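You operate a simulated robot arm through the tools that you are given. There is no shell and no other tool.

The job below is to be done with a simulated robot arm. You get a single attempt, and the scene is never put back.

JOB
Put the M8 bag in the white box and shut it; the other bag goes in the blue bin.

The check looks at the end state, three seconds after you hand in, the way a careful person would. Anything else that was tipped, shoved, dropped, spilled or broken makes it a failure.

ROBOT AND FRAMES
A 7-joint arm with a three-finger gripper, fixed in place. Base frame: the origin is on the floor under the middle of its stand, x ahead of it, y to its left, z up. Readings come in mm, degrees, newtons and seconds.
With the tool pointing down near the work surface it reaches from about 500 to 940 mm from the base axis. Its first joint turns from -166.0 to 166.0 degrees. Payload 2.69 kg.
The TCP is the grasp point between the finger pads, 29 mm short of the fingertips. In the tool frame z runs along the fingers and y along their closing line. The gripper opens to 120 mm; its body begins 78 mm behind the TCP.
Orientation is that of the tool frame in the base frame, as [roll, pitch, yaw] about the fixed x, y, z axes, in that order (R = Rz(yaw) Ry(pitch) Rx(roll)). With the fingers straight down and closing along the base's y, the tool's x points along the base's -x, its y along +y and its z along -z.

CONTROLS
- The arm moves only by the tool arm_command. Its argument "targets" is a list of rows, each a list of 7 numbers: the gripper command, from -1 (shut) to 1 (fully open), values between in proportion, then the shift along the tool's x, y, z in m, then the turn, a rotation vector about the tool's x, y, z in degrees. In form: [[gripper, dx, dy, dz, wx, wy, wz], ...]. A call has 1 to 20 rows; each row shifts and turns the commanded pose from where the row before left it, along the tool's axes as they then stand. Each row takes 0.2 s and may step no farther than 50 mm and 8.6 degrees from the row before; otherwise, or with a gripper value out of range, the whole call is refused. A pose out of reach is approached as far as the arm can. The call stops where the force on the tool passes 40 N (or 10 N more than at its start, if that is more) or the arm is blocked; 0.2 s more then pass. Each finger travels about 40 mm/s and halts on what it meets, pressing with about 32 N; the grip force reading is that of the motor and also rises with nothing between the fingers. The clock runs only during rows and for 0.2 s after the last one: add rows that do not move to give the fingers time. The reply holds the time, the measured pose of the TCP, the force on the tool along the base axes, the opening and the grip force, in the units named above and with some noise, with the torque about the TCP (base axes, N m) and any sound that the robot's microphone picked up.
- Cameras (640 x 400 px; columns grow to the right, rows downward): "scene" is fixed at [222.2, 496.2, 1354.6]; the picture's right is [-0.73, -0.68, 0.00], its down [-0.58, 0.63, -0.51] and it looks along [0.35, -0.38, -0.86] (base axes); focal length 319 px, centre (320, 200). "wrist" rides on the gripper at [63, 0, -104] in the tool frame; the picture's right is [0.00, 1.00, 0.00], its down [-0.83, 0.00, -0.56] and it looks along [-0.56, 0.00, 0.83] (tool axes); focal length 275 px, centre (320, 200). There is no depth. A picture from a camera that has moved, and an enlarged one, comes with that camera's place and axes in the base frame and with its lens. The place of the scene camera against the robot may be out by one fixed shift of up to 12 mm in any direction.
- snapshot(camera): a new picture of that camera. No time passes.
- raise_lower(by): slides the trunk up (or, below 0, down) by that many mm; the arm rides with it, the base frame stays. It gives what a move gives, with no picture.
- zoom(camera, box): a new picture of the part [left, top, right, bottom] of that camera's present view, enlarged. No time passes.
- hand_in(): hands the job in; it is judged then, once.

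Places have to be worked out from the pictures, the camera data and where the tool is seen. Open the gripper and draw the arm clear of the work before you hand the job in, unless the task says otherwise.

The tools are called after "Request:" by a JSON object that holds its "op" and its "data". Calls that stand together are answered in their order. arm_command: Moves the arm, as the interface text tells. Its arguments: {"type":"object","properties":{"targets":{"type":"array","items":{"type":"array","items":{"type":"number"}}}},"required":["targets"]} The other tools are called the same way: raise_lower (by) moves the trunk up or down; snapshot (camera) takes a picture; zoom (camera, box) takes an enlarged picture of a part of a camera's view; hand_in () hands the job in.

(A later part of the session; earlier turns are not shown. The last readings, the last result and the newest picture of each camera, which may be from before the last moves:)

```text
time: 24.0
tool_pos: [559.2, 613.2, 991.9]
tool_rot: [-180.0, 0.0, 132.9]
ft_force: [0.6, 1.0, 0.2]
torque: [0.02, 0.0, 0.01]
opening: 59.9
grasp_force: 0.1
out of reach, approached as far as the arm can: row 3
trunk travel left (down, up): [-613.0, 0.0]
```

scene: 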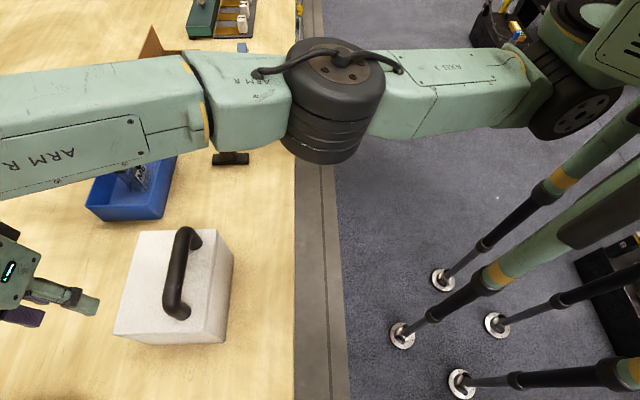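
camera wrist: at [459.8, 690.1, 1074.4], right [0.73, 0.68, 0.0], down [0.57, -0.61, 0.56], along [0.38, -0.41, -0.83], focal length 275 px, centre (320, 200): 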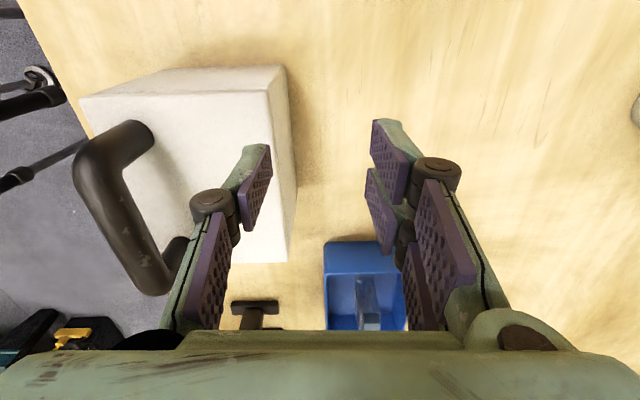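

Tool-down reach ends right at about 830 mm there. I test whether tilting the fingers 16° outward (wrist back toward the robot) gains the extra reach needed for a past-vertical lid.

Request:
{"op": "arm_command", "data": {"targets": [[0, 0, 0, 0, -8, 0, 0], [0, 0, 0, 0, -8, 0, 0], [0, 0, 0.0103, 0.0186, 0, 0, 0], [0, 0, 0.019, 0.006, 0, 0, 0], [0, 0, 0, 0, 0, 0, 0]]}}

Request:
{"op": "snapshot", "data": {"camera": "scene"}}

Request:
{"op": "snapshot", "data": {"camera": "wrist"}}

```text
time: 25.2
tool_pos: [584.2, 637.8, 976.1]
tool_rot: [164.0, 0.0, 133.1]
ft_force: [-0.5, -0.7, -0.4]
torque: [0.01, 0.01, 0.02]
opening: 59.5
grasp_force: 0.1
trunk travel left (down, up): [-613.0, 0.0]
```

```text
taken
```

scene: 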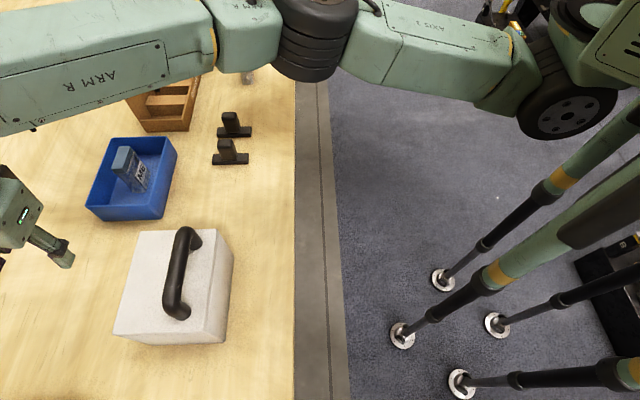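

```text
taken
camera wrist: at [519.4, 663.4, 1074.7], right [0.7, 0.66, 0.28], down [0.46, -0.71, 0.53], along [0.55, -0.25, -0.8], focal length 275 px, centre (320, 200)
```

wrist: 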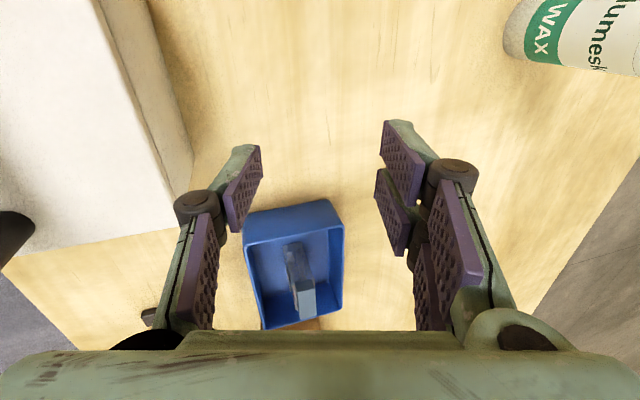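

With the 16° tilt the arm reaches 865 mm, so a past-vertical lid is feasible. I go back up and over to a point above the handle bar, tool straight down again.

Request:
{"op": "arm_command", "data": {"targets": [[0, 0, -0.0279, -0.0236, 0, 0, 0], [0, 0, -0.0279, -0.0236, 0, 0, 0], [0, 0, -0.0279, -0.0236, 0, 0, 0], [0, 0, 0, 0, 8, 0, 0], [0, 0, 0, 0, 8, 0, 0], [0, 0.001, -0.0375, -0.001, 0, 0, 0], [0, 0.001, -0.0375, -0.001, 0, 0, 0], [0, 0, 0, 0, 0, 0, 0]]}}

Request:
{"op": "snapshot", "data": {"camera": "wrist"}}

Request:
{"op": "snapshot", "data": {"camera": "scene"}}

```text
time: 27.0
tool_pos: [453.4, 518.8, 1021.9]
tool_rot: [-180.0, 0.0, 133.0]
ft_force: [0.8, 0.2, 0.2]
torque: [0.02, -0.03, 0.0]
opening: 60.0
grasp_force: 0.0
trunk travel left (down, up): [-613.0, 0.0]
```

```text
taken
camera wrist: at [410.0, 564.1, 1125.2], right [0.73, 0.68, 0.0], down [0.57, -0.61, 0.56], along [0.38, -0.41, -0.83], focal length 275 px, centre (320, 200)
```

wrist: 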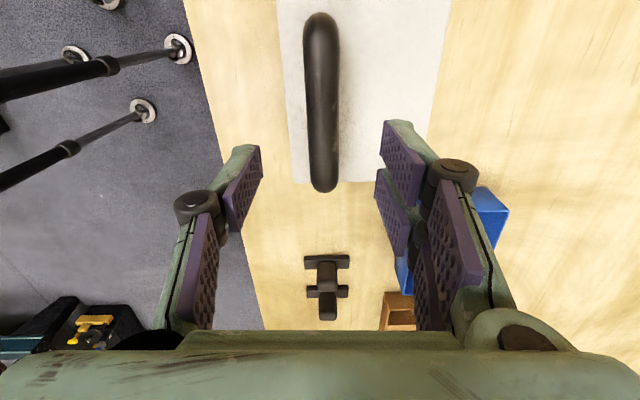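

```text
taken
```

scene: 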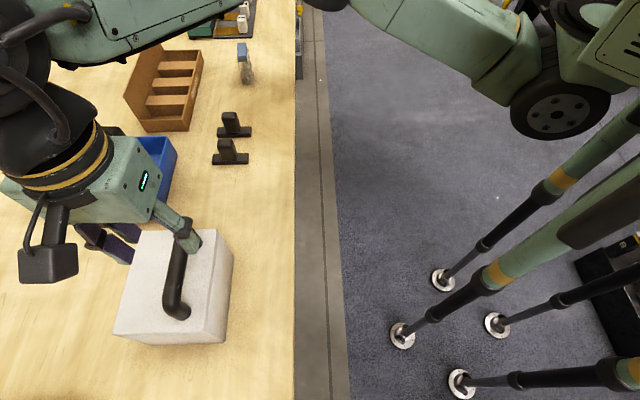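

The bar lies squarely between the fingers (bar centre u≈686.5, TCP u≈685.4). I go down so the pads straddle the bar, tips staying about 30 mm over the lid.

Request:
{"op": "arm_command", "data": {"targets": [[0, 0, 0.001, 0.02, 0, 0, 0], [0, 0, 0, 0.02, 0, 0, 0], [0, 0, 0, 0.018, 0, 0, 0], [0, 0, 0, 0.01, 0, 0, 0], [0, 0, 0, 0, 0, 0, 0]]}}

Request:
{"op": "snapshot", "data": {"camera": "wrist"}}

Request:
{"op": "zoom", "data": {"camera": "scene", "box": [60, 180, 260, 360]}}

```text
time: 28.2
tool_pos: [455.4, 520.3, 955.6]
tool_rot: [-180.0, 0.0, 133.1]
ft_force: [-0.1, -0.2, -0.1]
torque: [-0.01, 0.03, -0.03]
opening: 60.1
grasp_force: 0.1
trunk travel left (down, up): [-613.0, 0.0]
```

```text
taken
camera wrist: at [411.4, 565.7, 1058.0], right [0.73, 0.68, 0.0], down [0.57, -0.61, 0.56], along [0.38, -0.4, -0.83], focal length 275 px, centre (320, 200)
```

wrist: 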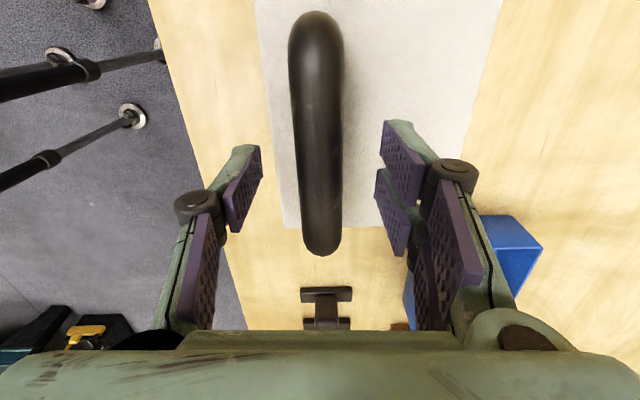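

```text
2.22 times, centred on (160, 270) of scene
camera zoom: at [222.2, 496.2, 1354.6], right [-0.73, -0.68, 0.0], down [-0.58, 0.63, -0.51], along [0.35, -0.38, -0.86], focal length 709 px, centre (676, 44)
```

zoom: 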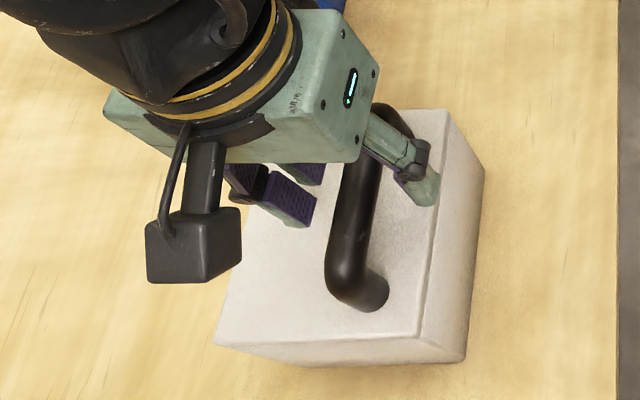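

The bar (centre z≈945) is nicely between the pads, about 10 mm below the TCP. I centre 5 mm along the bar and close.

Request:
{"op": "arm_command", "data": {"targets": [[0, 0.005, 0, 0, 0, 0, 0], [-1, 0, 0, 0, 0, 0, 0], [-1, 0, 0, 0, 0, 0, 0], [-1, 0, 0, 0, 0, 0, 0], [-1, 0, 0, 0, 0, 0, 0], [-1, 0, 0, 0, 0, 0, 0]]}}

Request:
{"op": "snapshot", "data": {"camera": "wrist"}}

```text
time: 29.6
tool_pos: [452.3, 524.0, 954.5]
tool_rot: [180.0, -0.1, 133.1]
ft_force: [0.1, -0.5, -0.2]
torque: [0.05, 0.03, 1.28]
opening: 21.2
grasp_force: 43.0
trunk travel left (down, up): [-613.0, 0.0]
```

```text
taken
camera wrist: at [407.9, 569.3, 1058.1], right [0.73, 0.69, 0.0], down [0.57, -0.6, 0.56], along [0.38, -0.4, -0.83], focal length 275 px, centre (320, 200)
```

wrist: 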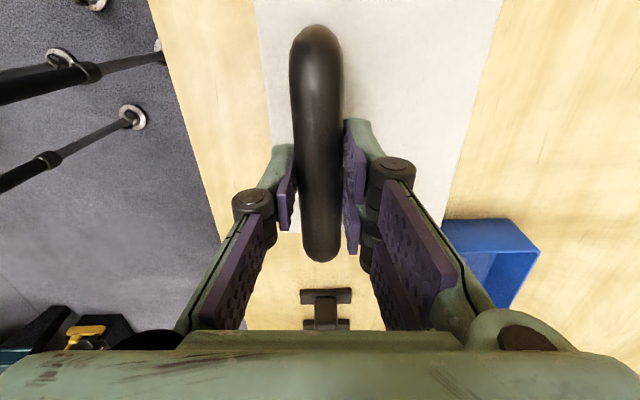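

Gripped on the 21 mm bar, with a small twist torque from about 1° of misalignment. I relieve that, then try a tiny 3° opening along the arc about the far edge and check what moves.

Request:
{"op": "arm_command", "data": {"targets": [[-1, 0, 0, 0, 0, 0, -1], [-1, 0, 0.001, -0.0015, 0, 0, 0], [-1, 0, 0.001, -0.0016, 0, 0, 0], [-1, 0, 0.001, -0.0016, 0, 0, 0], [-1, 0, 0, 0, 0, 0, 0]]}}

Request:
{"op": "zoom", "data": {"camera": "scene", "box": [100, 215, 250, 355]}}

Request:
{"op": "snapshot", "data": {"camera": "wrist"}}

```text
time: 30.8
tool_pos: [453.9, 526.8, 959.6]
tool_rot: [-180.0, -0.1, 134.0]
ft_force: [-5.6, -4.3, -2.8]
torque: [-0.12, 0.45, 0.9]
opening: 20.8
grasp_force: 44.8
trunk travel left (down, up): [-613.0, 0.0]
```

```text
2.86 times, centred on (175, 285) of scene
camera zoom: at [222.2, 496.2, 1354.6], right [-0.73, -0.68, 0.0], down [-0.58, 0.63, -0.51], along [0.35, -0.38, -0.86], focal length 911 px, centre (734, -43)
```

zoom: 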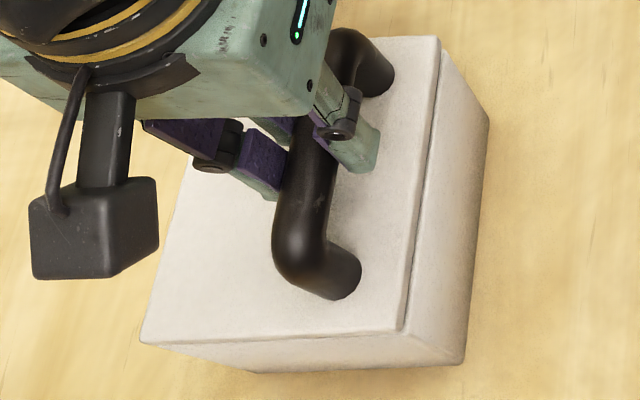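

```text
taken
camera wrist: at [408.9, 570.4, 1063.0], right [0.72, 0.7, 0.0], down [0.58, -0.6, 0.56], along [0.39, -0.4, -0.83], focal length 275 px, centre (320, 200)
```

wrist: 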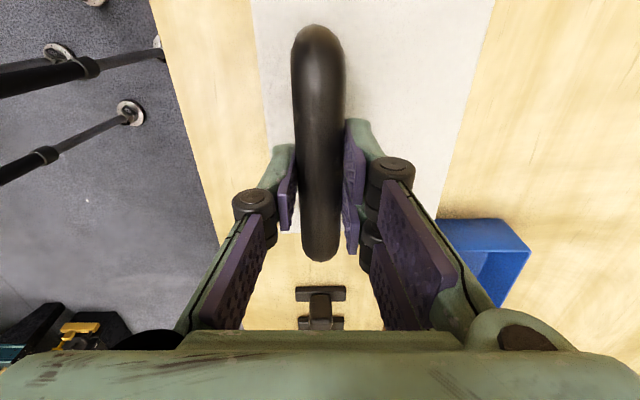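

The lid corner seems to have risen a little with a small sideways force. I zoom in closely on the seam to see whether the near edge opens while the far edge stays.

Request:
{"op": "zoom", "data": {"camera": "scene", "box": [185, 220, 245, 350]}}

Request:
{"op": "zoom", "data": {"camera": "scene", "box": [105, 315, 235, 355]}}

```text
3.08 times, centred on (215, 285) of scene
camera zoom: at [222.2, 496.2, 1354.6], right [-0.73, -0.68, 0.0], down [-0.58, 0.63, -0.51], along [0.35, -0.38, -0.86], focal length 981 px, centre (643, -62)
```

zoom: 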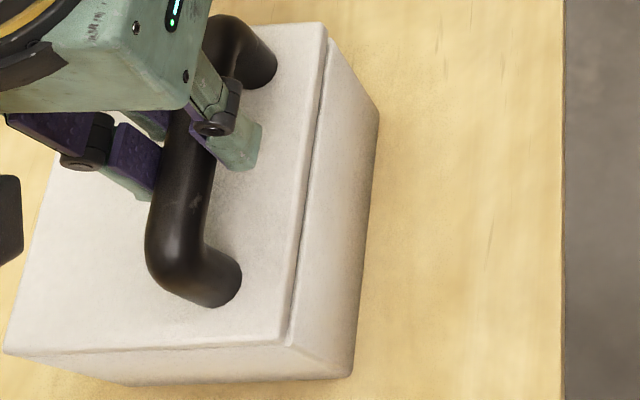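

```text
4.92 times, centred on (170, 335) of scene
camera zoom: at [222.2, 496.2, 1354.6], right [-0.73, -0.68, 0.0], down [-0.58, 0.63, -0.51], along [0.35, -0.38, -0.86], focal length 1570 px, centre (1058, -465)
```

zoom: 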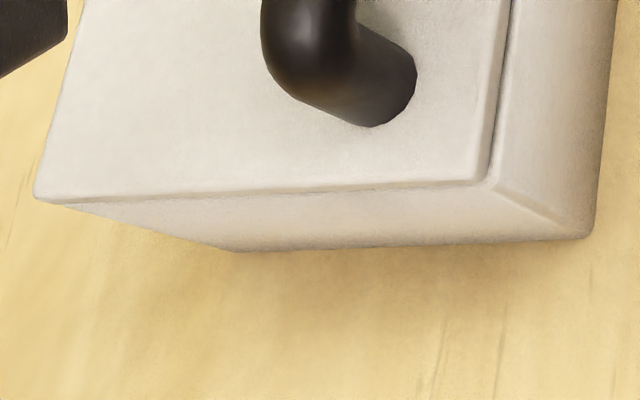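

The near seam has opened while the far edge is flush — the lid is hinged on the far side, as expected. I continue along the arc to about 18° and check forces.

Request:
{"op": "arm_command", "data": {"targets": [[-1, 0, 0.0028, -0.0037, 0, 0, 0], [-1, 0, 0.0029, -0.0037, 0, 0, 0], [-1, 0, 0.0031, -0.0034, 0, 0, 0], [-1, 0, 0.0032, -0.0034, 0, 0, 0], [-1, 0, 0.0034, -0.0031, 0, 0, 0], [-1, 0, 0.0035, -0.0031, 0, 0, 0], [-1, 0, 0, 0, 0, 0, 0]]}}

Request:
{"op": "zoom", "data": {"camera": "scene", "box": [70, 200, 250, 360]}}

Request:
{"op": "snapshot", "data": {"camera": "wrist"}}

```text
time: 32.4
tool_pos: [466.3, 538.5, 979.4]
tool_rot: [179.9, -0.2, 134.0]
ft_force: [-10.7, -1.2, 7.5]
torque: [-0.05, 0.4, 0.82]
opening: 20.8
grasp_force: 45.2
trunk travel left (down, up): [-613.0, 0.0]
```

```text
2.50 times, centred on (160, 280) of scene
camera zoom: at [222.2, 496.2, 1354.6], right [-0.73, -0.68, 0.0], down [-0.58, 0.63, -0.51], along [0.35, -0.38, -0.86], focal length 797 px, centre (720, 0)
```

zoom: 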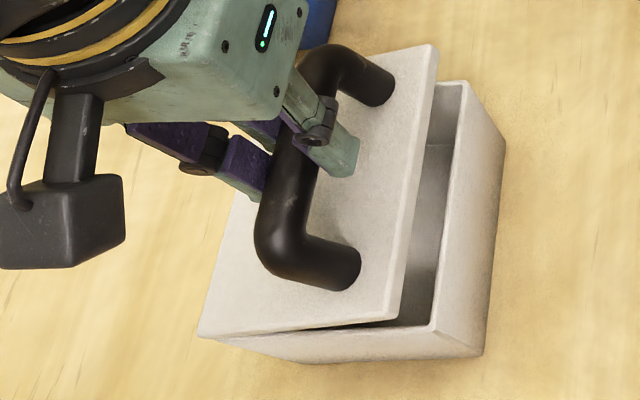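

```text
taken
camera wrist: at [421.9, 583.2, 1084.1], right [0.72, 0.7, 0.0], down [0.58, -0.6, 0.55], along [0.39, -0.4, -0.83], focal length 275 px, centre (320, 200)
```

wrist: 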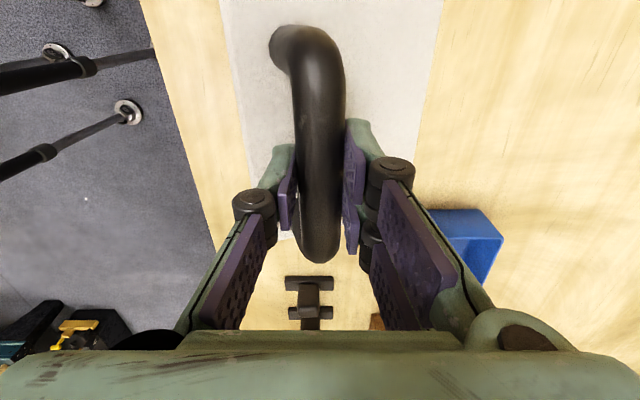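

The lid swings open about its far edge and the bar turns in the grip. The forces point outward along the radius, so I refine the hinge estimate (u≈778.5, z≈891.5) and continue the arc to about 48°.

Request:
{"op": "arm_command", "data": {"targets": [[-1, 0, 0.0045, -0.0044, 0, 0, 0], [-1, 0, 0.0047, -0.0044, 0, 0, 0], [-1, 0, 0.0055, -0.0034, 0, 0, 0], [-1, 0, 0.0056, -0.0034, 0, 0, 0], [-1, 0, 0.0068, -0.003, 0, 0, 0], [-1, 0, 0.0068, -0.003, 0, 0, 0], [-1, 0, 0.0071, -0.0021, 0, 0, 0], [-1, 0, 0.0071, -0.002, 0, 0, 0], [-1, 0, 0, 0, 0, 0, 0]]}}

Request:
{"op": "zoom", "data": {"camera": "scene", "box": [50, 190, 250, 360]}}

Request:
{"op": "snapshot", "data": {"camera": "wrist"}}

```text
time: 34.4
tool_pos: [501.6, 572.6, 1005.1]
tool_rot: [179.9, 0.0, 133.9]
ft_force: [-7.4, 3.0, -0.3]
torque: [-0.1, 0.35, 0.51]
opening: 20.6
grasp_force: 44.3
trunk travel left (down, up): [-613.0, 0.0]
```

```text
2.35 times, centred on (150, 275) of scene
camera zoom: at [222.2, 496.2, 1354.6], right [-0.73, -0.68, 0.0], down [-0.58, 0.63, -0.51], along [0.35, -0.38, -0.86], focal length 750 px, centre (720, 24)
```

zoom: 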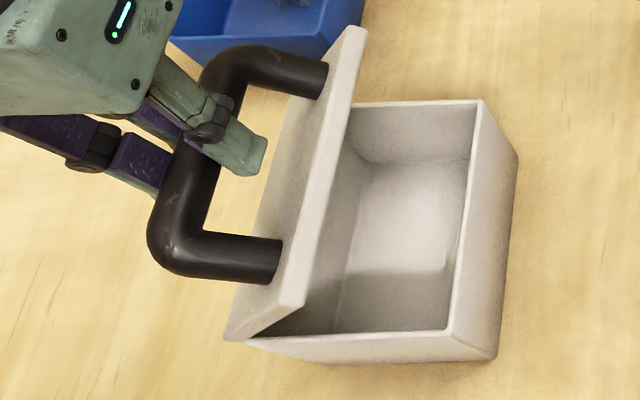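

```text
taken
camera wrist: at [457.4, 617.4, 1108.6], right [0.72, 0.7, 0.0], down [0.58, -0.6, 0.56], along [0.39, -0.4, -0.83], focal length 275 px, centre (320, 200)
```

wrist: 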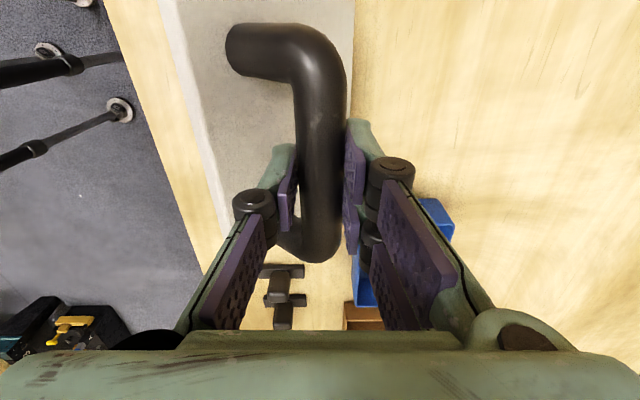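

The lid is about 50° open with low forces; I continue the arc to about 80°, slowly tilting the fingers outward 8° to stay within reach.

Request:
{"op": "arm_command", "data": {"targets": [[-1, 0, 0.0073, -0.001, -1, 0, 0], [-1, 0, 0.0073, -0.0008, -1, 0, 0], [-1, 0, 0.00725, 0.0003, -1, 0, 0], [-1, 0, 0.00724, 0.0004, -1, 0, 0], [-1, 0, 0.0071, 0.0016, -1, 0, 0], [-1, 0, 0.0071, 0.0017, -1, 0, 0], [-1, 0, 0.0067, 0.0028, -1, 0, 0], [-1, 0, 0.00664, 0.0029, -1, 0, 0], [-1, 0, 0, 0, 0, 0, 0]]}}

Request:
{"op": "zoom", "data": {"camera": "scene", "box": [30, 190, 250, 360]}}

Request:
{"op": "snapshot", "data": {"camera": "wrist"}}

```text
time: 36.4
tool_pos: [543.8, 612.5, 1000.6]
tool_rot: [172.0, 0.0, 134.0]
ft_force: [-9.3, 0.8, -2.6]
torque: [-0.27, 0.3, 0.27]
opening: 20.5
grasp_force: 44.8
trunk travel left (down, up): [-613.0, 0.0]
```

```text
2.35 times, centred on (140, 275) of scene
camera zoom: at [222.2, 496.2, 1354.6], right [-0.73, -0.68, 0.0], down [-0.58, 0.63, -0.51], along [0.35, -0.38, -0.86], focal length 750 px, centre (744, 24)
```

zoom: 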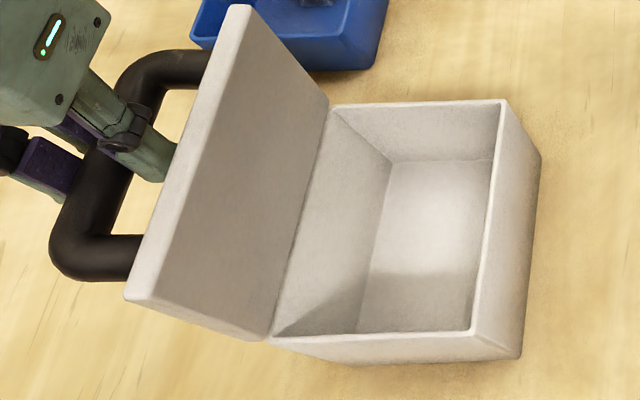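

```text
taken
camera wrist: at [488.3, 647.1, 1103.1], right [0.71, 0.69, 0.14], down [0.52, -0.65, 0.55], along [0.47, -0.32, -0.82], focal length 275 px, centre (320, 200)
```

wrist: 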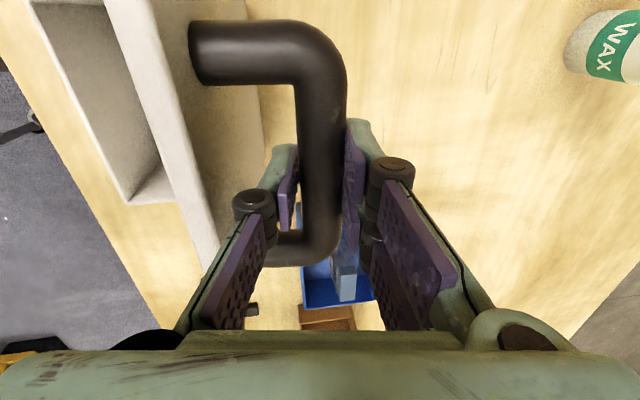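

Lid at about 80° with the box fully exposed. I keep following the arc past vertical to about 96°, watching for an end stop.

Request:
{"op": "arm_command", "data": {"targets": [[-1, 0, 0.0061, 0.004, -1, 0, 0], [-1, 0, 0.006, 0.0041, -1, 0, 0], [-1, 0, 0.0052, 0.005, -1.5, 0, 0], [-1, 0, 0.0051, 0.0051, -1.5, 0, 0], [-1, 0, 0, 0, 0, 0, 0]]}}

Request:
{"op": "zoom", "data": {"camera": "scene", "box": [30, 190, 250, 360]}}

Request:
{"op": "snapshot", "data": {"camera": "wrist"}}

```text
time: 37.6
tool_pos: [560.2, 628.5, 987.8]
tool_rot: [167.1, 0.0, 134.0]
ft_force: [-15.1, -11.6, 2.4]
torque: [-1.27, 1.6, 0.28]
opening: 20.8
grasp_force: 45.6
trunk travel left (down, up): [-613.0, 0.0]
```

```text
2.35 times, centred on (140, 275) of scene
camera zoom: at [222.2, 496.2, 1354.6], right [-0.73, -0.68, 0.0], down [-0.58, 0.63, -0.51], along [0.35, -0.38, -0.86], focal length 750 px, centre (744, 24)
```

zoom: 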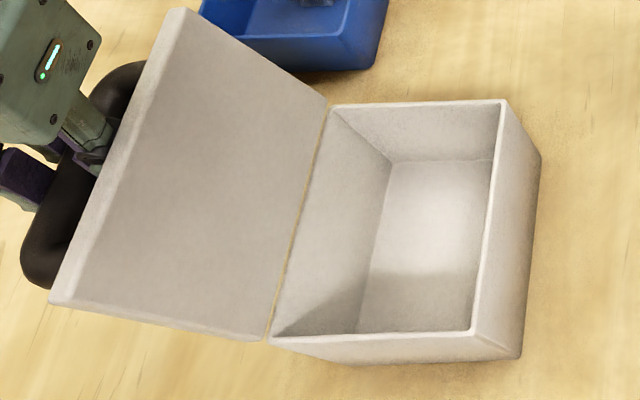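

```text
taken
camera wrist: at [498.8, 657.2, 1088.3], right [0.7, 0.68, 0.22], down [0.49, -0.68, 0.54], along [0.52, -0.27, -0.81], focal length 275 px, centre (320, 200)
```

wrist: 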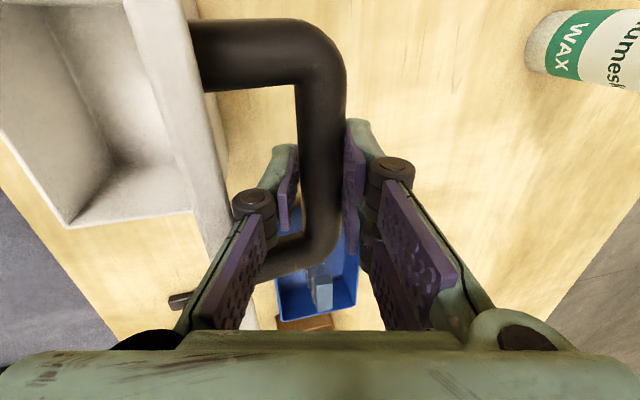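

Force rose to about 19 N with a 2 N·m torque — either the lid's end stop or a finger link touching the lid edge. I zoom in to see which.

Request:
{"op": "zoom", "data": {"camera": "wrist", "box": [150, 140, 310, 340]}}

Request:
{"op": "zoom", "data": {"camera": "scene", "box": [20, 190, 110, 320]}}

Request:
{"op": "zoom", "data": {"camera": "scene", "box": [105, 230, 175, 350]}}

```text
2.00 times, centred on (230, 240) of wrist
camera zoom: at [498.8, 657.2, 1088.3], right [0.7, 0.68, 0.22], down [0.49, -0.68, 0.54], along [0.52, -0.27, -0.81], focal length 551 px, centre (500, 120)
```

zoom: 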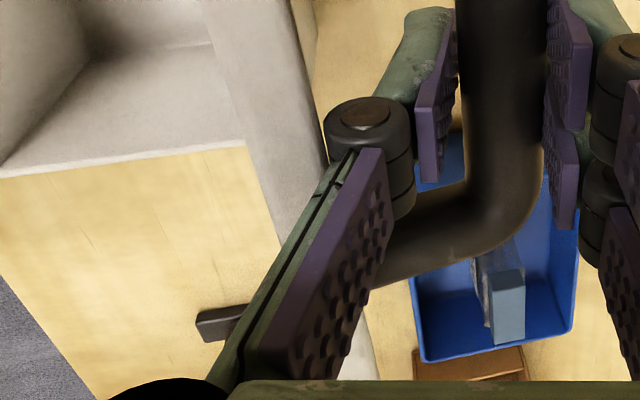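

```text
3.08 times, centred on (65, 255) of scene
camera zoom: at [222.2, 496.2, 1354.6], right [-0.73, -0.68, 0.0], down [-0.58, 0.63, -0.51], along [0.35, -0.38, -0.86], focal length 981 px, centre (1105, 31)
```

zoom: 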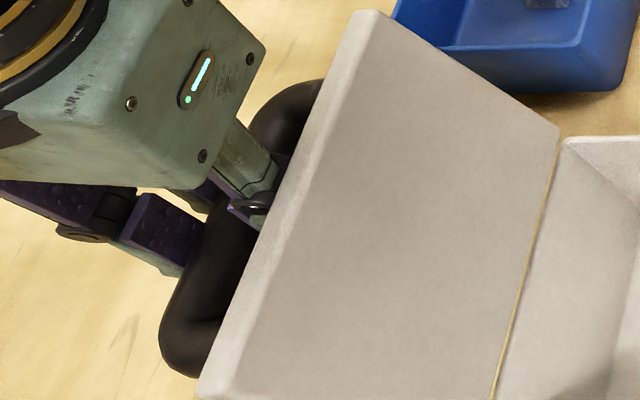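

```text
3.33 times, centred on (140, 290) of scene
camera zoom: at [222.2, 496.2, 1354.6], right [-0.73, -0.68, 0.0], down [-0.58, 0.63, -0.51], along [0.35, -0.38, -0.86], focal length 1063 px, centre (920, -100)
```

zoom: 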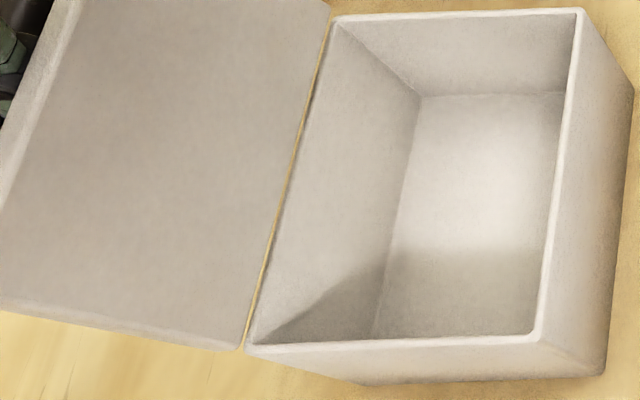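

The near finger's knuckle appears to rest on the lid's free edge, so the torque probably comes from my tilt. I tilt back 5° about the bar and see whether the load drops.

Request:
{"op": "arm_command", "data": {"targets": [[-1, 0, 0.0003, 0, 1.7, 0, 0], [-1, 0, 0.0003, 0, 1.7, 0, 0], [-1, 0, 0.0003, 0, 1.6, 0, 0], [-1, 0, 0, 0, 0, 0, 0]]}}

Request:
{"op": "zoom", "data": {"camera": "scene", "box": [20, 190, 110, 320]}}

```text
time: 38.6
tool_pos: [562.1, 631.4, 986.2]
tool_rot: [172.0, 0.0, 133.9]
ft_force: [-6.1, 6.4, -6.7]
torque: [0.31, -0.21, 0.34]
opening: 20.8
grasp_force: 44.9
trunk travel left (down, up): [-613.0, 0.0]
```

```text
3.08 times, centred on (65, 255) of scene
camera zoom: at [222.2, 496.2, 1354.6], right [-0.73, -0.68, 0.0], down [-0.58, 0.63, -0.51], along [0.35, -0.38, -0.86], focal length 981 px, centre (1105, 31)
```

zoom: 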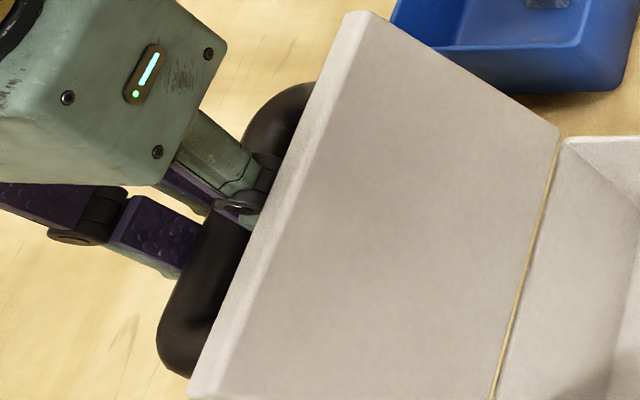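

That was it: with 8° tilt the torque vanished, the lid is about 97° open and not at a stop yet. I open the fingers just 3 mm per side, keeping the bar caged, to see which way the lid wants to go.

Request:
{"op": "arm_command", "data": {"targets": [[-0.57, 0, 0, 0, 0, 0, 0], [-0.57, 0, 0, 0, 0, 0, 0], [-0.57, 0, 0, 0, 0, 0, 0], [-0.57, 0, 0, 0, 0, 0, 0], [-0.57, 0, 0, 0, 0, 0, 0]]}}

Request:
{"op": "zoom", "data": {"camera": "scene", "box": [20, 190, 110, 320]}}

Request:
{"op": "snapshot", "data": {"camera": "wrist"}}

```text
time: 39.8
tool_pos: [563.2, 630.7, 986.0]
tool_rot: [172.0, -0.1, 133.9]
ft_force: [-0.5, -0.1, -0.1]
torque: [-0.01, 0.01, 0.02]
opening: 25.9
grasp_force: 0.0
trunk travel left (down, up): [-613.0, 0.0]
```

```text
3.08 times, centred on (65, 255) of scene
camera zoom: at [222.2, 496.2, 1354.6], right [-0.73, -0.68, 0.0], down [-0.58, 0.63, -0.51], along [0.35, -0.38, -0.86], focal length 981 px, centre (1105, 31)
```

zoom: 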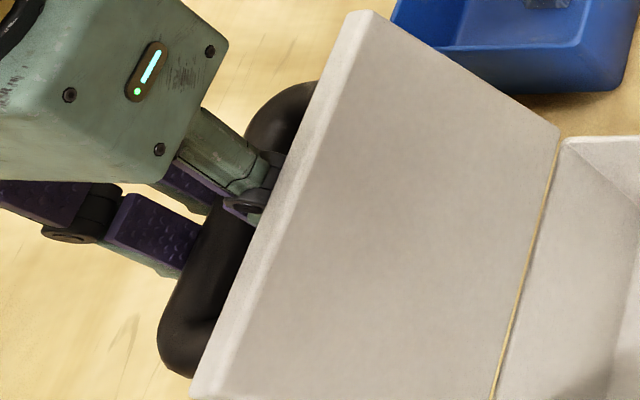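

```text
taken
camera wrist: at [507.6, 664.8, 1089.2], right [0.71, 0.69, 0.14], down [0.52, -0.65, 0.55], along [0.47, -0.32, -0.82], focal length 275 px, centre (320, 200)
```

wrist: 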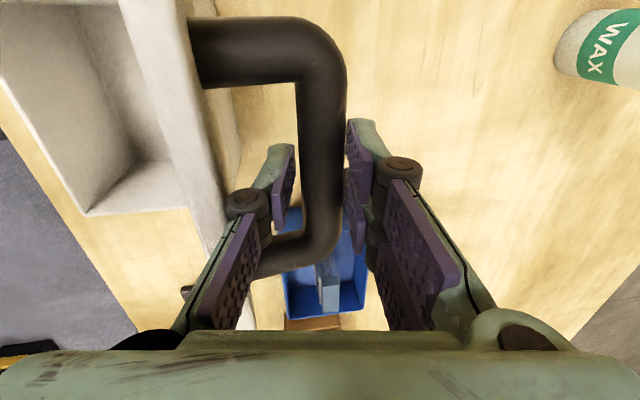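

The tool feels no load and the lid stays where it is — the hinge seems to hold it (or it leans very lightly on the outer pads). I draw the fingers up in stages while watching the lid.

Request:
{"op": "arm_command", "data": {"targets": [[-0.57, 0, 0, -0.005, 0, 0, 0], [-0.57, 0, 0, -0.005, 0, 0, 0], [-0.57, 0, 0, -0.005, 0, 0, 0], [-0.57, 0, 0, 0, 0, 0, 0]]}}

Request:
{"op": "zoom", "data": {"camera": "scene", "box": [20, 190, 110, 320]}}

Request:
{"op": "snapshot", "data": {"camera": "wrist"}}

```text
time: 40.8
tool_pos: [561.9, 628.9, 1001.3]
tool_rot: [171.9, -0.1, 134.0]
ft_force: [-0.1, 0.2, 0.7]
torque: [0.0, 0.04, 0.0]
opening: 25.6
grasp_force: 0.1
trunk travel left (down, up): [-613.0, 0.0]
```

```text
3.08 times, centred on (65, 255) of scene
camera zoom: at [222.2, 496.2, 1354.6], right [-0.73, -0.68, 0.0], down [-0.58, 0.63, -0.51], along [0.35, -0.38, -0.86], focal length 981 px, centre (1105, 31)
```

zoom: 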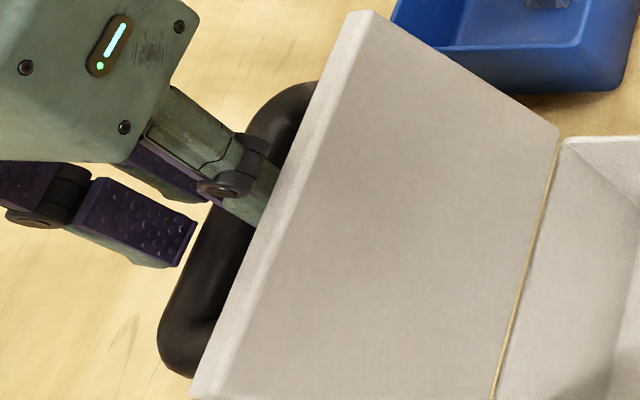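

```text
taken
camera wrist: at [506.0, 663.2, 1104.3], right [0.71, 0.69, 0.14], down [0.52, -0.65, 0.55], along [0.47, -0.32, -0.82], focal length 275 px, centre (320, 200)
```

wrist: 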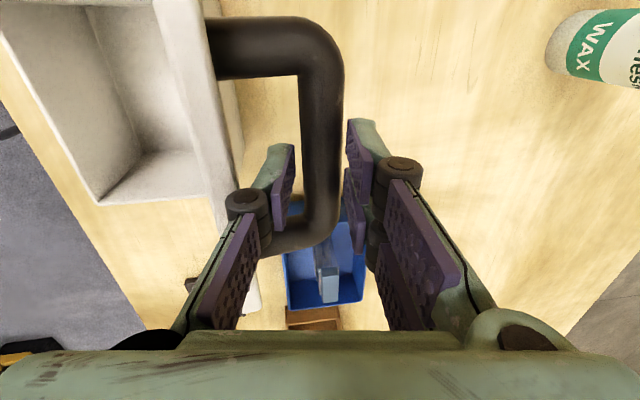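

The lid stands on its own with gaps on both sides of the bar. I withdraw the fingers fully upward along their own axis.

Request:
{"op": "arm_command", "data": {"targets": [[-0.57, 0, 0, -0.01, 0, 0, 0], [-0.57, 0, 0, -0.012, 0, 0, 0], [-0.57, 0, 0, -0.015, 0, 0, 0], [-0.57, 0, 0, -0.02, 0, 0, 0], [-0.57, 0, 0, -0.02, 0, 0, 0], [-0.57, 0, 0, -0.015, 0, 0, 0], [-0.57, 0, 0, 0, 0, 0, 0]]}}

Request:
{"op": "snapshot", "data": {"camera": "scene"}}

Request:
{"op": "snapshot", "data": {"camera": "wrist"}}

```text
time: 42.4
tool_pos: [549.4, 615.5, 1091.5]
tool_rot: [171.9, -0.1, 134.0]
ft_force: [-0.1, -0.9, -0.4]
torque: [0.02, -0.01, 0.01]
opening: 25.6
grasp_force: 0.0
out of reach, approached as far as the arm can: row 5
trunk travel left (down, up): [-613.0, 0.0]
```

```text
taken
```

scene: 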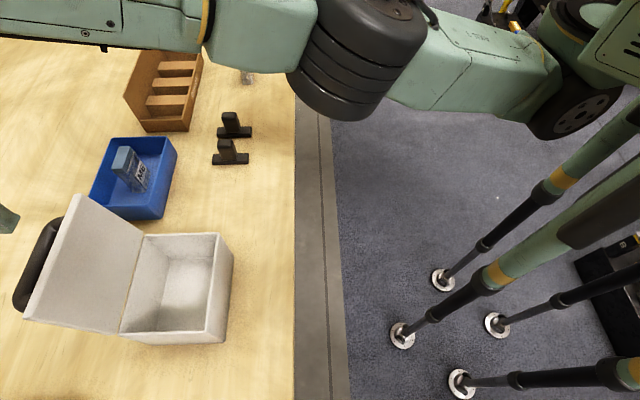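

```text
taken
camera wrist: at [494.1, 649.0, 1194.4], right [0.71, 0.69, 0.14], down [0.52, -0.65, 0.55], along [0.47, -0.32, -0.82], focal length 275 px, centre (320, 200)
```

wrist: 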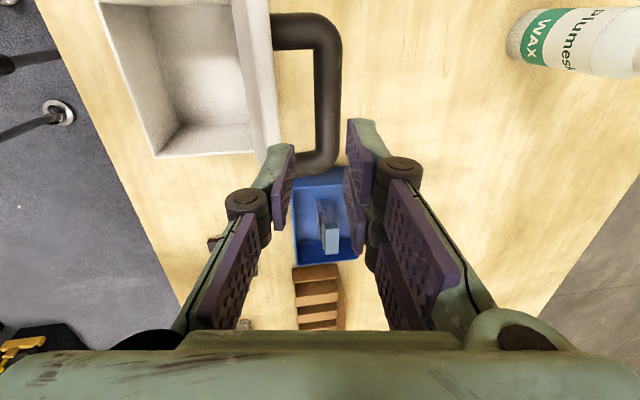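

The lid stands open and the box has not moved. I move back inward, level the tool, and travel to a viewpoint just before the M8 bag.

Request:
{"op": "arm_command", "data": {"targets": [[-0.57, 0, -0.0429, -0.006, 0, 0, 0], [-0.57, 0, -0.0429, -0.006, 0, 0, 0], [-0.57, 0, -0.0429, -0.006, 0, 0, 0], [0, 0, 0, 0, 8, 0, 0], [0.333, -0.0475, -0.0008, 0.008, 0, 0, 0], [0.333, -0.0475, -0.0008, 0.01, 0, 0, 0], [0.333, -0.0475, -0.0008, 0.01, 0, 0, 0], [0.333, -0.0475, -0.0008, 0.01, 0, 0, 0], [0.333, -0.0475, -0.0008, 0.01, 0, 0, 0], [0.333, -0.0475, -0.0008, 0.01, 0, 0, 0], [0.333, -0.0475, -0.0008, 0.01, 0, 0, 0], [0.333, -0.0475, -0.0008, 0.01, 0, 0, 0], [0.333, -0.0475, -0.0008, 0.01, 0, 0, 0], [0.333, -0.0475, -0.0008, 0.01, 0, 0, 0], [0.333, -0.0475, -0.0008, 0.01, 0, 0, 0], [0.333, 0, 0, 0, 0, 0, 0]]}}

Request:
{"op": "snapshot", "data": {"camera": "wrist"}}

Request:
{"op": "snapshot", "data": {"camera": "scene"}}

```text
time: 45.8
tool_pos: [854.1, 266.0, 1037.2]
tool_rot: [-180.0, -0.1, 134.1]
ft_force: [-0.3, 0.3, -0.8]
torque: [0.03, 0.0, 0.0]
opening: 79.8
grasp_force: 0.0
out of reach, approached as far as the arm can: row 1, 2, 3, 4, 5, 6, 7, 8, 9, 10, 14, 15
trunk travel left (down, up): [-613.0, 0.0]
```

```text
taken
camera wrist: at [809.4, 310.9, 1141.8], right [0.72, 0.7, 0.0], down [0.58, -0.6, 0.56], along [0.39, -0.4, -0.83], focal length 275 px, centre (320, 200)
```

wrist: 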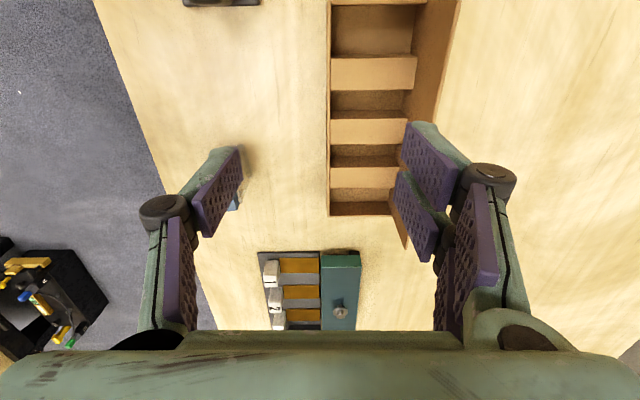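

```text
taken
```

scene: 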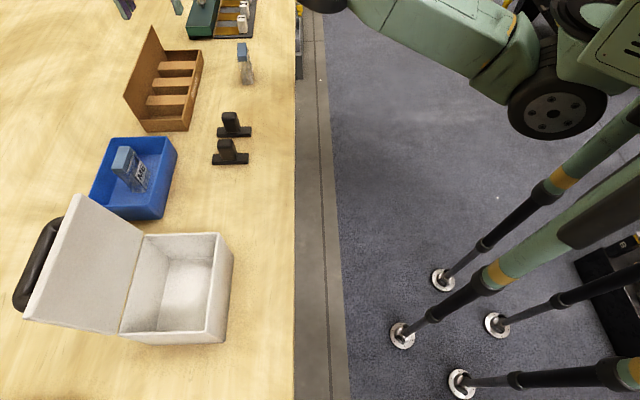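

Reach limits at that height pushed the path outward; the arm is now above the organiser, clear of everything. I move inward first, then along to M8 at a lower height.

Request:
{"op": "arm_command", "data": {"targets": [[0.333, 0, -0.0393, 0, 0, 0, 0], [0.333, 0, -0.0393, 0, 0, 0, 0], [0.333, 0, -0.0392, 0.01, 0, 0, 0], [0.333, -0.025, 0, 0.025, 0, 0, 0], [0.333, -0.025, 0, 0.025, 0, 0, 0], [0.333, 0, 0, 0, 0, 0, 0]]}}

Request:
{"op": "snapshot", "data": {"camera": "wrist"}}

```text
time: 47.2
tool_pos: [892.2, 185.7, 1013.2]
tool_rot: [-180.0, -0.1, 134.1]
ft_force: [-0.3, 0.1, -0.6]
torque: [0.01, -0.05, 0.0]
opening: 80.1
grasp_force: 0.1
out of reach, approached as far as the arm can: row 1, 2, 3
trunk travel left (down, up): [-613.0, 0.0]
```

```text
taken
camera wrist: at [847.2, 229.8, 1117.1], right [0.72, 0.7, 0.0], down [0.58, -0.6, 0.56], along [0.39, -0.4, -0.83], focal length 275 px, centre (320, 200)
```

wrist: 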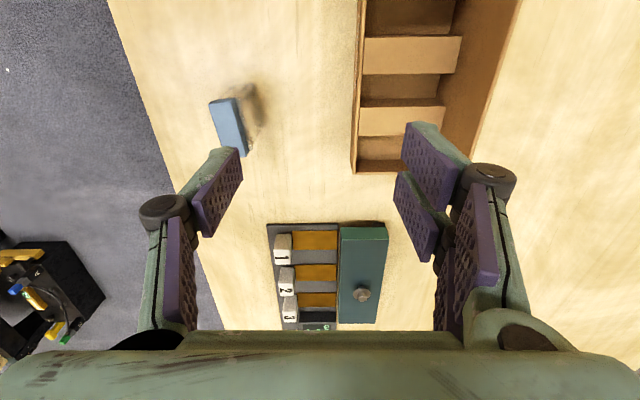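

The previous inward rows were only partly followed — the arm is near full stretch (r≈911) where pulling straight in is awkward for it. I try small inward steps combined with lowering and read back.

Request:
{"op": "arm_command", "data": {"targets": [[0.333, 0, -0.01, 0.005, 0, 0, 0], [0.333, 0, -0.01, 0.005, 0, 0, 0], [0.333, 0, -0.01, 0.005, 0, 0, 0], [0.333, 0, 0, 0, 0, 0, 0]]}}

```text
time: 48.2
tool_pos: [871.6, 165.7, 997.5]
tool_rot: [-180.0, 0.0, 133.9]
ft_force: [-0.7, -0.1, -0.6]
torque: [0.0, -0.01, -0.01]
opening: 79.9
grasp_force: 0.0
trunk travel left (down, up): [-613.0, 0.0]
```

That worked normally. I continue to directly above M8 and turn the tool to match the bag's angle.

Request:
{"op": "arm_command", "data": {"targets": [[0.333, -0.01, -0.02, 0.012, 0, 0, 0], [0.333, -0.01, -0.02, 0.012, 0, 0, 0], [0.333, -0.01, -0.0205, 0.013, 0, 0, 0], [0.333, 0, 0, 0, 0, 0, -6.4], [0.333, 0, 0, 0, 0, 0, 0]]}}

Request:
{"op": "snapshot", "data": {"camera": "wrist"}}

Request:
{"op": "snapshot", "data": {"camera": "scene"}}

```text
time: 49.4
tool_pos: [848.8, 101.8, 961.1]
tool_rot: [-180.0, 0.0, 140.5]
ft_force: [0.1, 0.3, -0.2]
torque: [0.03, 0.03, -0.01]
opening: 79.8
grasp_force: 0.0
trunk travel left (down, up): [-613.0, 0.0]
```

```text
taken
camera wrist: at [799.3, 140.8, 1065.2], right [0.63, 0.77, 0.0], down [0.64, -0.53, 0.56], along [0.43, -0.35, -0.83], focal length 275 px, centre (320, 200)
```

wrist: 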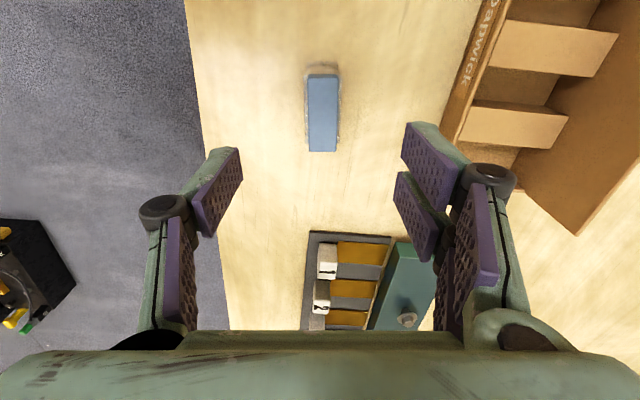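

```text
taken
```

scene: 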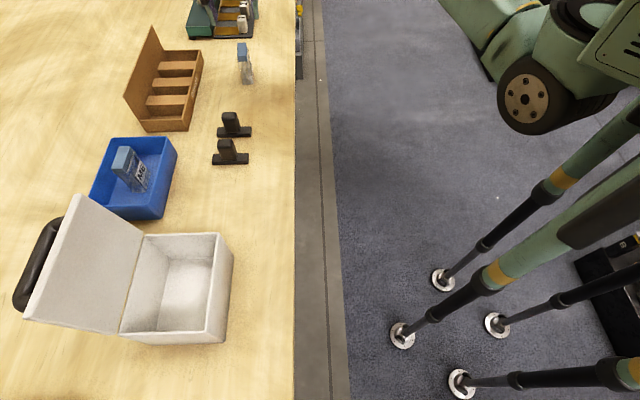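

I zoom on M8 to check centring and alignment before going down.

Request:
{"op": "zoom", "data": {"camera": "wrist", "box": [270, 60, 380, 160]}}

```text
4.00 times, centred on (325, 110) of wrist
camera zoom: at [799.3, 140.8, 1065.2], right [0.63, 0.77, 0.0], down [0.64, -0.53, 0.56], along [0.43, -0.35, -0.83], focal length 1101 px, centre (300, 560)
```

zoom: 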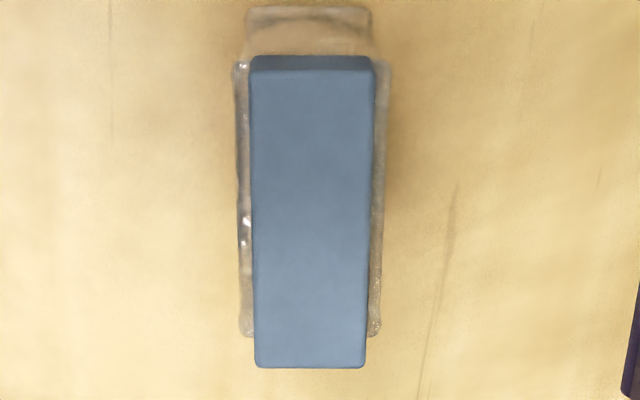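

M8 is aligned; its centre is only 2 mm to the right. I correct that and descend to grasp height.

Request:
{"op": "arm_command", "data": {"targets": [[0.333, 0, 0.002, 0.02, 0, 0, 0], [0.333, 0, 0, 0.026, 0, 0, 0], [0.333, 0, 0, 0.026, 0, 0, 0], [0.333, 0, 0, 0.026, 0, 0, 0], [0.333, 0, 0, 0.018, 0, 0, 0], [0.333, 0, 0, 0.013, 0, 0, 0], [0.333, 0, 0, 0, 0, 0, 0]]}}

Request:
{"op": "snapshot", "data": {"camera": "wrist"}}

```text
time: 51.0
tool_pos: [852.0, 104.3, 830.5]
tool_rot: [180.0, 0.0, 140.3]
ft_force: [-0.1, 0.4, -0.9]
torque: [0.01, 0.0, 0.04]
opening: 80.0
grasp_force: 0.1
trunk travel left (down, up): [-613.0, 0.0]
```

```text
taken
camera wrist: at [802.3, 142.9, 935.0], right [0.63, 0.77, 0.0], down [0.64, -0.53, 0.56], along [0.43, -0.35, -0.83], focal length 275 px, centre (320, 200)
```

wrist: 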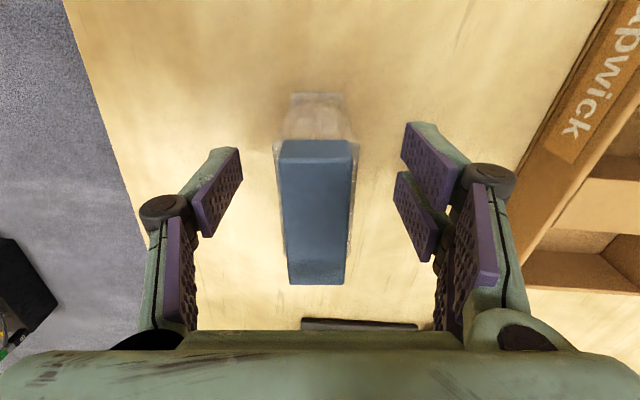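

The bag is centred to within about 1 mm. I close on it.

Request:
{"op": "arm_command", "data": {"targets": [[0.2, 0, -0.001, 0, 0, 0, 0], [-1, 0, 0, 0, 0, 0, 0], [-1, 0, 0, 0, 0, 0, 0], [-1, 0, 0, 0, 0, 0, 0], [-1, 0, 0, 0, 0, 0, 0], [-1, 0, 0, 0, 0, 0, 0], [-1, 0, 0, 0, 0, 0, 0]]}}

Request:
{"op": "snapshot", "data": {"camera": "wrist"}}

```text
time: 52.6
tool_pos: [850.9, 101.7, 832.8]
tool_rot: [-180.0, 0.0, 140.4]
ft_force: [0.9, 0.5, -0.2]
torque: [-0.01, 0.02, 0.0]
opening: 29.5
grasp_force: 31.8
trunk travel left (down, up): [-613.0, 0.0]
```

```text
taken
camera wrist: at [801.2, 142.0, 935.4], right [0.63, 0.77, 0.0], down [0.64, -0.53, 0.56], along [0.43, -0.35, -0.83], focal length 275 px, centre (320, 200)
```

wrist: 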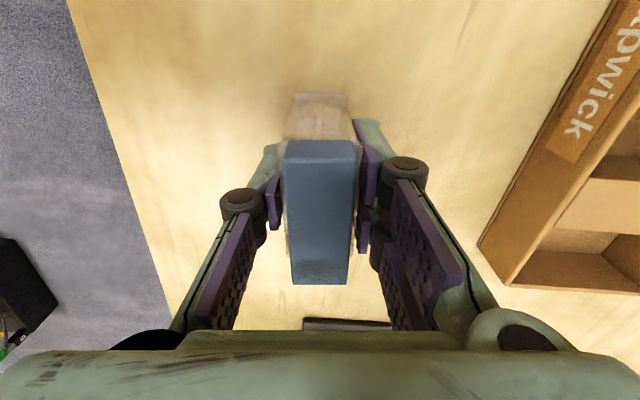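

M8 is gripped (29.5 mm, 32 N). I lift it slowly and check it follows.

Request:
{"op": "arm_command", "data": {"targets": [[-1, 0, 0, -0.005, 0, 0, 0], [-1, 0, 0, -0.015, 0, 0, 0], [-1, 0, 0, -0.025, 0, 0, 0], [-1, 0, 0, -0.03, 0, 0, 0], [-1, 0, 0, -0.03, 0, 0, 0], [-1, 0, 0, -0.03, 0, 0, 0], [-1, 0, 0, -0.01, 0, 0, 0], [-1, 0, 0, 0, 0, 0, 0]]}}

Request:
{"op": "snapshot", "data": {"camera": "wrist"}}

Request:
{"op": "snapshot", "data": {"camera": "scene"}}

```text
time: 54.4
tool_pos: [849.4, 102.4, 977.9]
tool_rot: [-180.0, 0.0, 140.5]
ft_force: [0.0, 0.9, -1.2]
torque: [0.03, -0.02, -0.01]
opening: 29.5
grasp_force: 31.7
trunk travel left (down, up): [-613.0, 0.0]
```

```text
taken
camera wrist: at [800.5, 141.9, 1081.1], right [0.63, 0.77, 0.0], down [0.64, -0.53, 0.56], along [0.43, -0.35, -0.83], focal length 275 px, centre (320, 200)
```

wrist: 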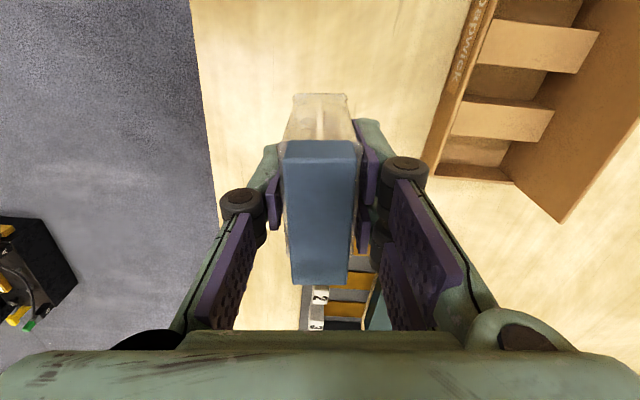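

```text
taken
```

scene: 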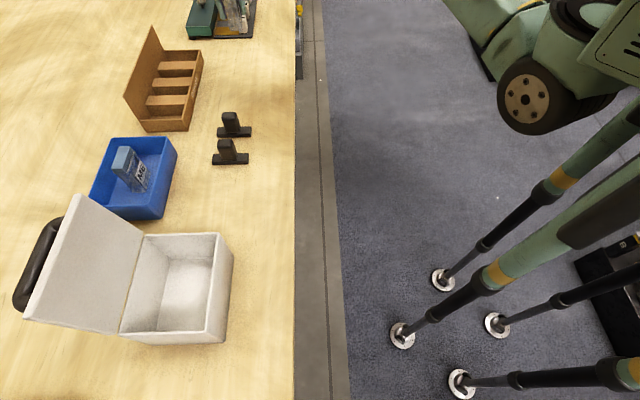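

M8 is held and clear. I carry it along the bench toward the white box at about 985 mm height.

Request:
{"op": "arm_command", "data": {"targets": [[-1, 0.03, 0.004, -0.001, 0, 0, 0], [-1, 0.0439, 0.0058, -0.001, 0, 0, 0], [-1, 0.0439, 0.0058, -0.001, 0, 0, 0], [-1, 0.0439, 0.0058, -0.001, 0, 0, 0], [-1, 0.0439, 0.0058, -0.001, 0, 0, 0], [-1, 0.0439, 0.0058, -0.001, 0, 0, 0], [-1, 0.0439, 0.0058, -0.001, 0, 0, 0], [-1, 0.0439, 0.0058, -0.001, 0, 0, 0], [-1, 0, 0, 0, 0, 0, 0]]}}

```text
time: 56.4
tool_pos: [619.8, 351.5, 984.4]
tool_rot: [-180.0, 0.0, 140.3]
ft_force: [0.6, 0.1, -2.0]
torque: [0.01, 0.0, 0.0]
opening: 29.6
grasp_force: 32.3
trunk travel left (down, up): [-613.0, 0.0]
```

On track. I now turn the tool about 84° so the fingers will open along the box's long side and the camera faces away from the lid.

Request:
{"op": "arm_command", "data": {"targets": [[-1, 0, 0, 0, 0, 0, -8.37], [-1, 0, 0, 0, 0, 0, -8.37], [-1, 0, 0, 0, 0, 0, -8.37], [-1, 0, 0, 0, 0, 0, -8.37], [-1, 0, 0, 0, 0, 0, -8.37], [-1, 0, 0, 0, 0, 0, -8.37], [-1, 0, 0, 0, 0, 0, -8.37], [-1, 0, 0, 0, 0, 0, -8.37], [-1, 0, 0, 0, 0, 0, -8.37], [-1, 0, 0, 0, 0, 0, -8.37], [-1, 0, 0, 0, 0, 0, 0]]}}

Request:
{"op": "snapshot", "data": {"camera": "wrist"}}

Request:
{"op": "snapshot", "data": {"camera": "scene"}}

```text
time: 58.8
tool_pos: [619.0, 352.1, 985.0]
tool_rot: [179.9, 0.0, -135.8]
ft_force: [-0.4, 0.0, -0.7]
torque: [0.0, 0.04, 0.02]
opening: 29.5
grasp_force: 32.8
trunk travel left (down, up): [-613.0, 0.0]
```

```text
taken
camera wrist: at [573.8, 307.7, 1088.8], right [-0.7, 0.71, 0.0], down [0.59, 0.58, 0.56], along [0.4, 0.39, -0.83], focal length 275 px, centre (320, 200)
```

wrist: 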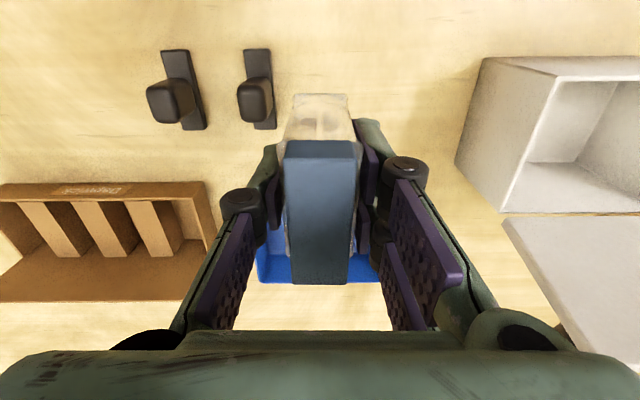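

```text
taken
```

scene: 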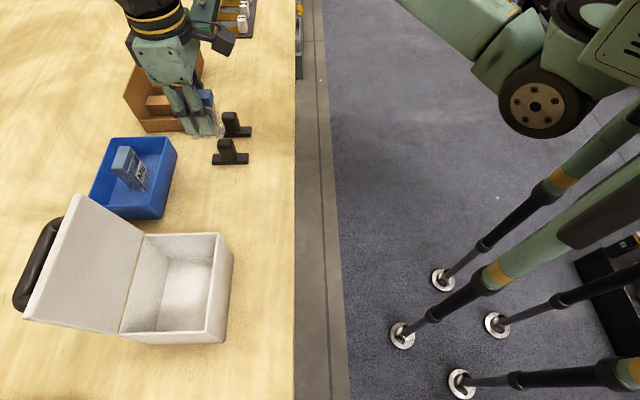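

The tool is turned, M8 still firm. I zoom on the box's open rim in this view to fix its exact position.

Request:
{"op": "zoom", "data": {"camera": "wrist", "box": [440, 40, 640, 230]}}

```text
2.11 times, centred on (540, 135) of wrist
camera zoom: at [573.8, 307.7, 1088.8], right [-0.7, 0.71, 0.0], down [0.59, 0.58, 0.56], along [0.4, 0.39, -0.83], focal length 580 px, centre (-143, 337)
```

zoom: 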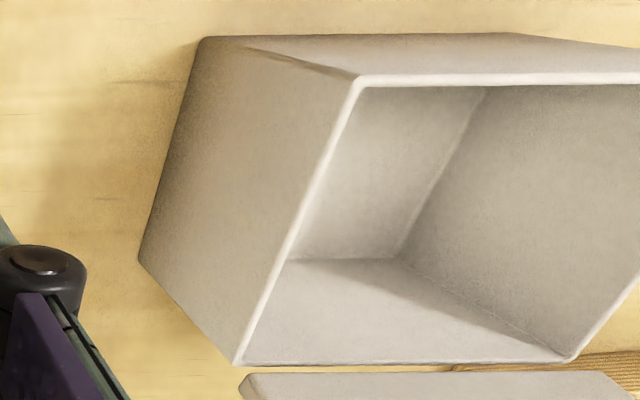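

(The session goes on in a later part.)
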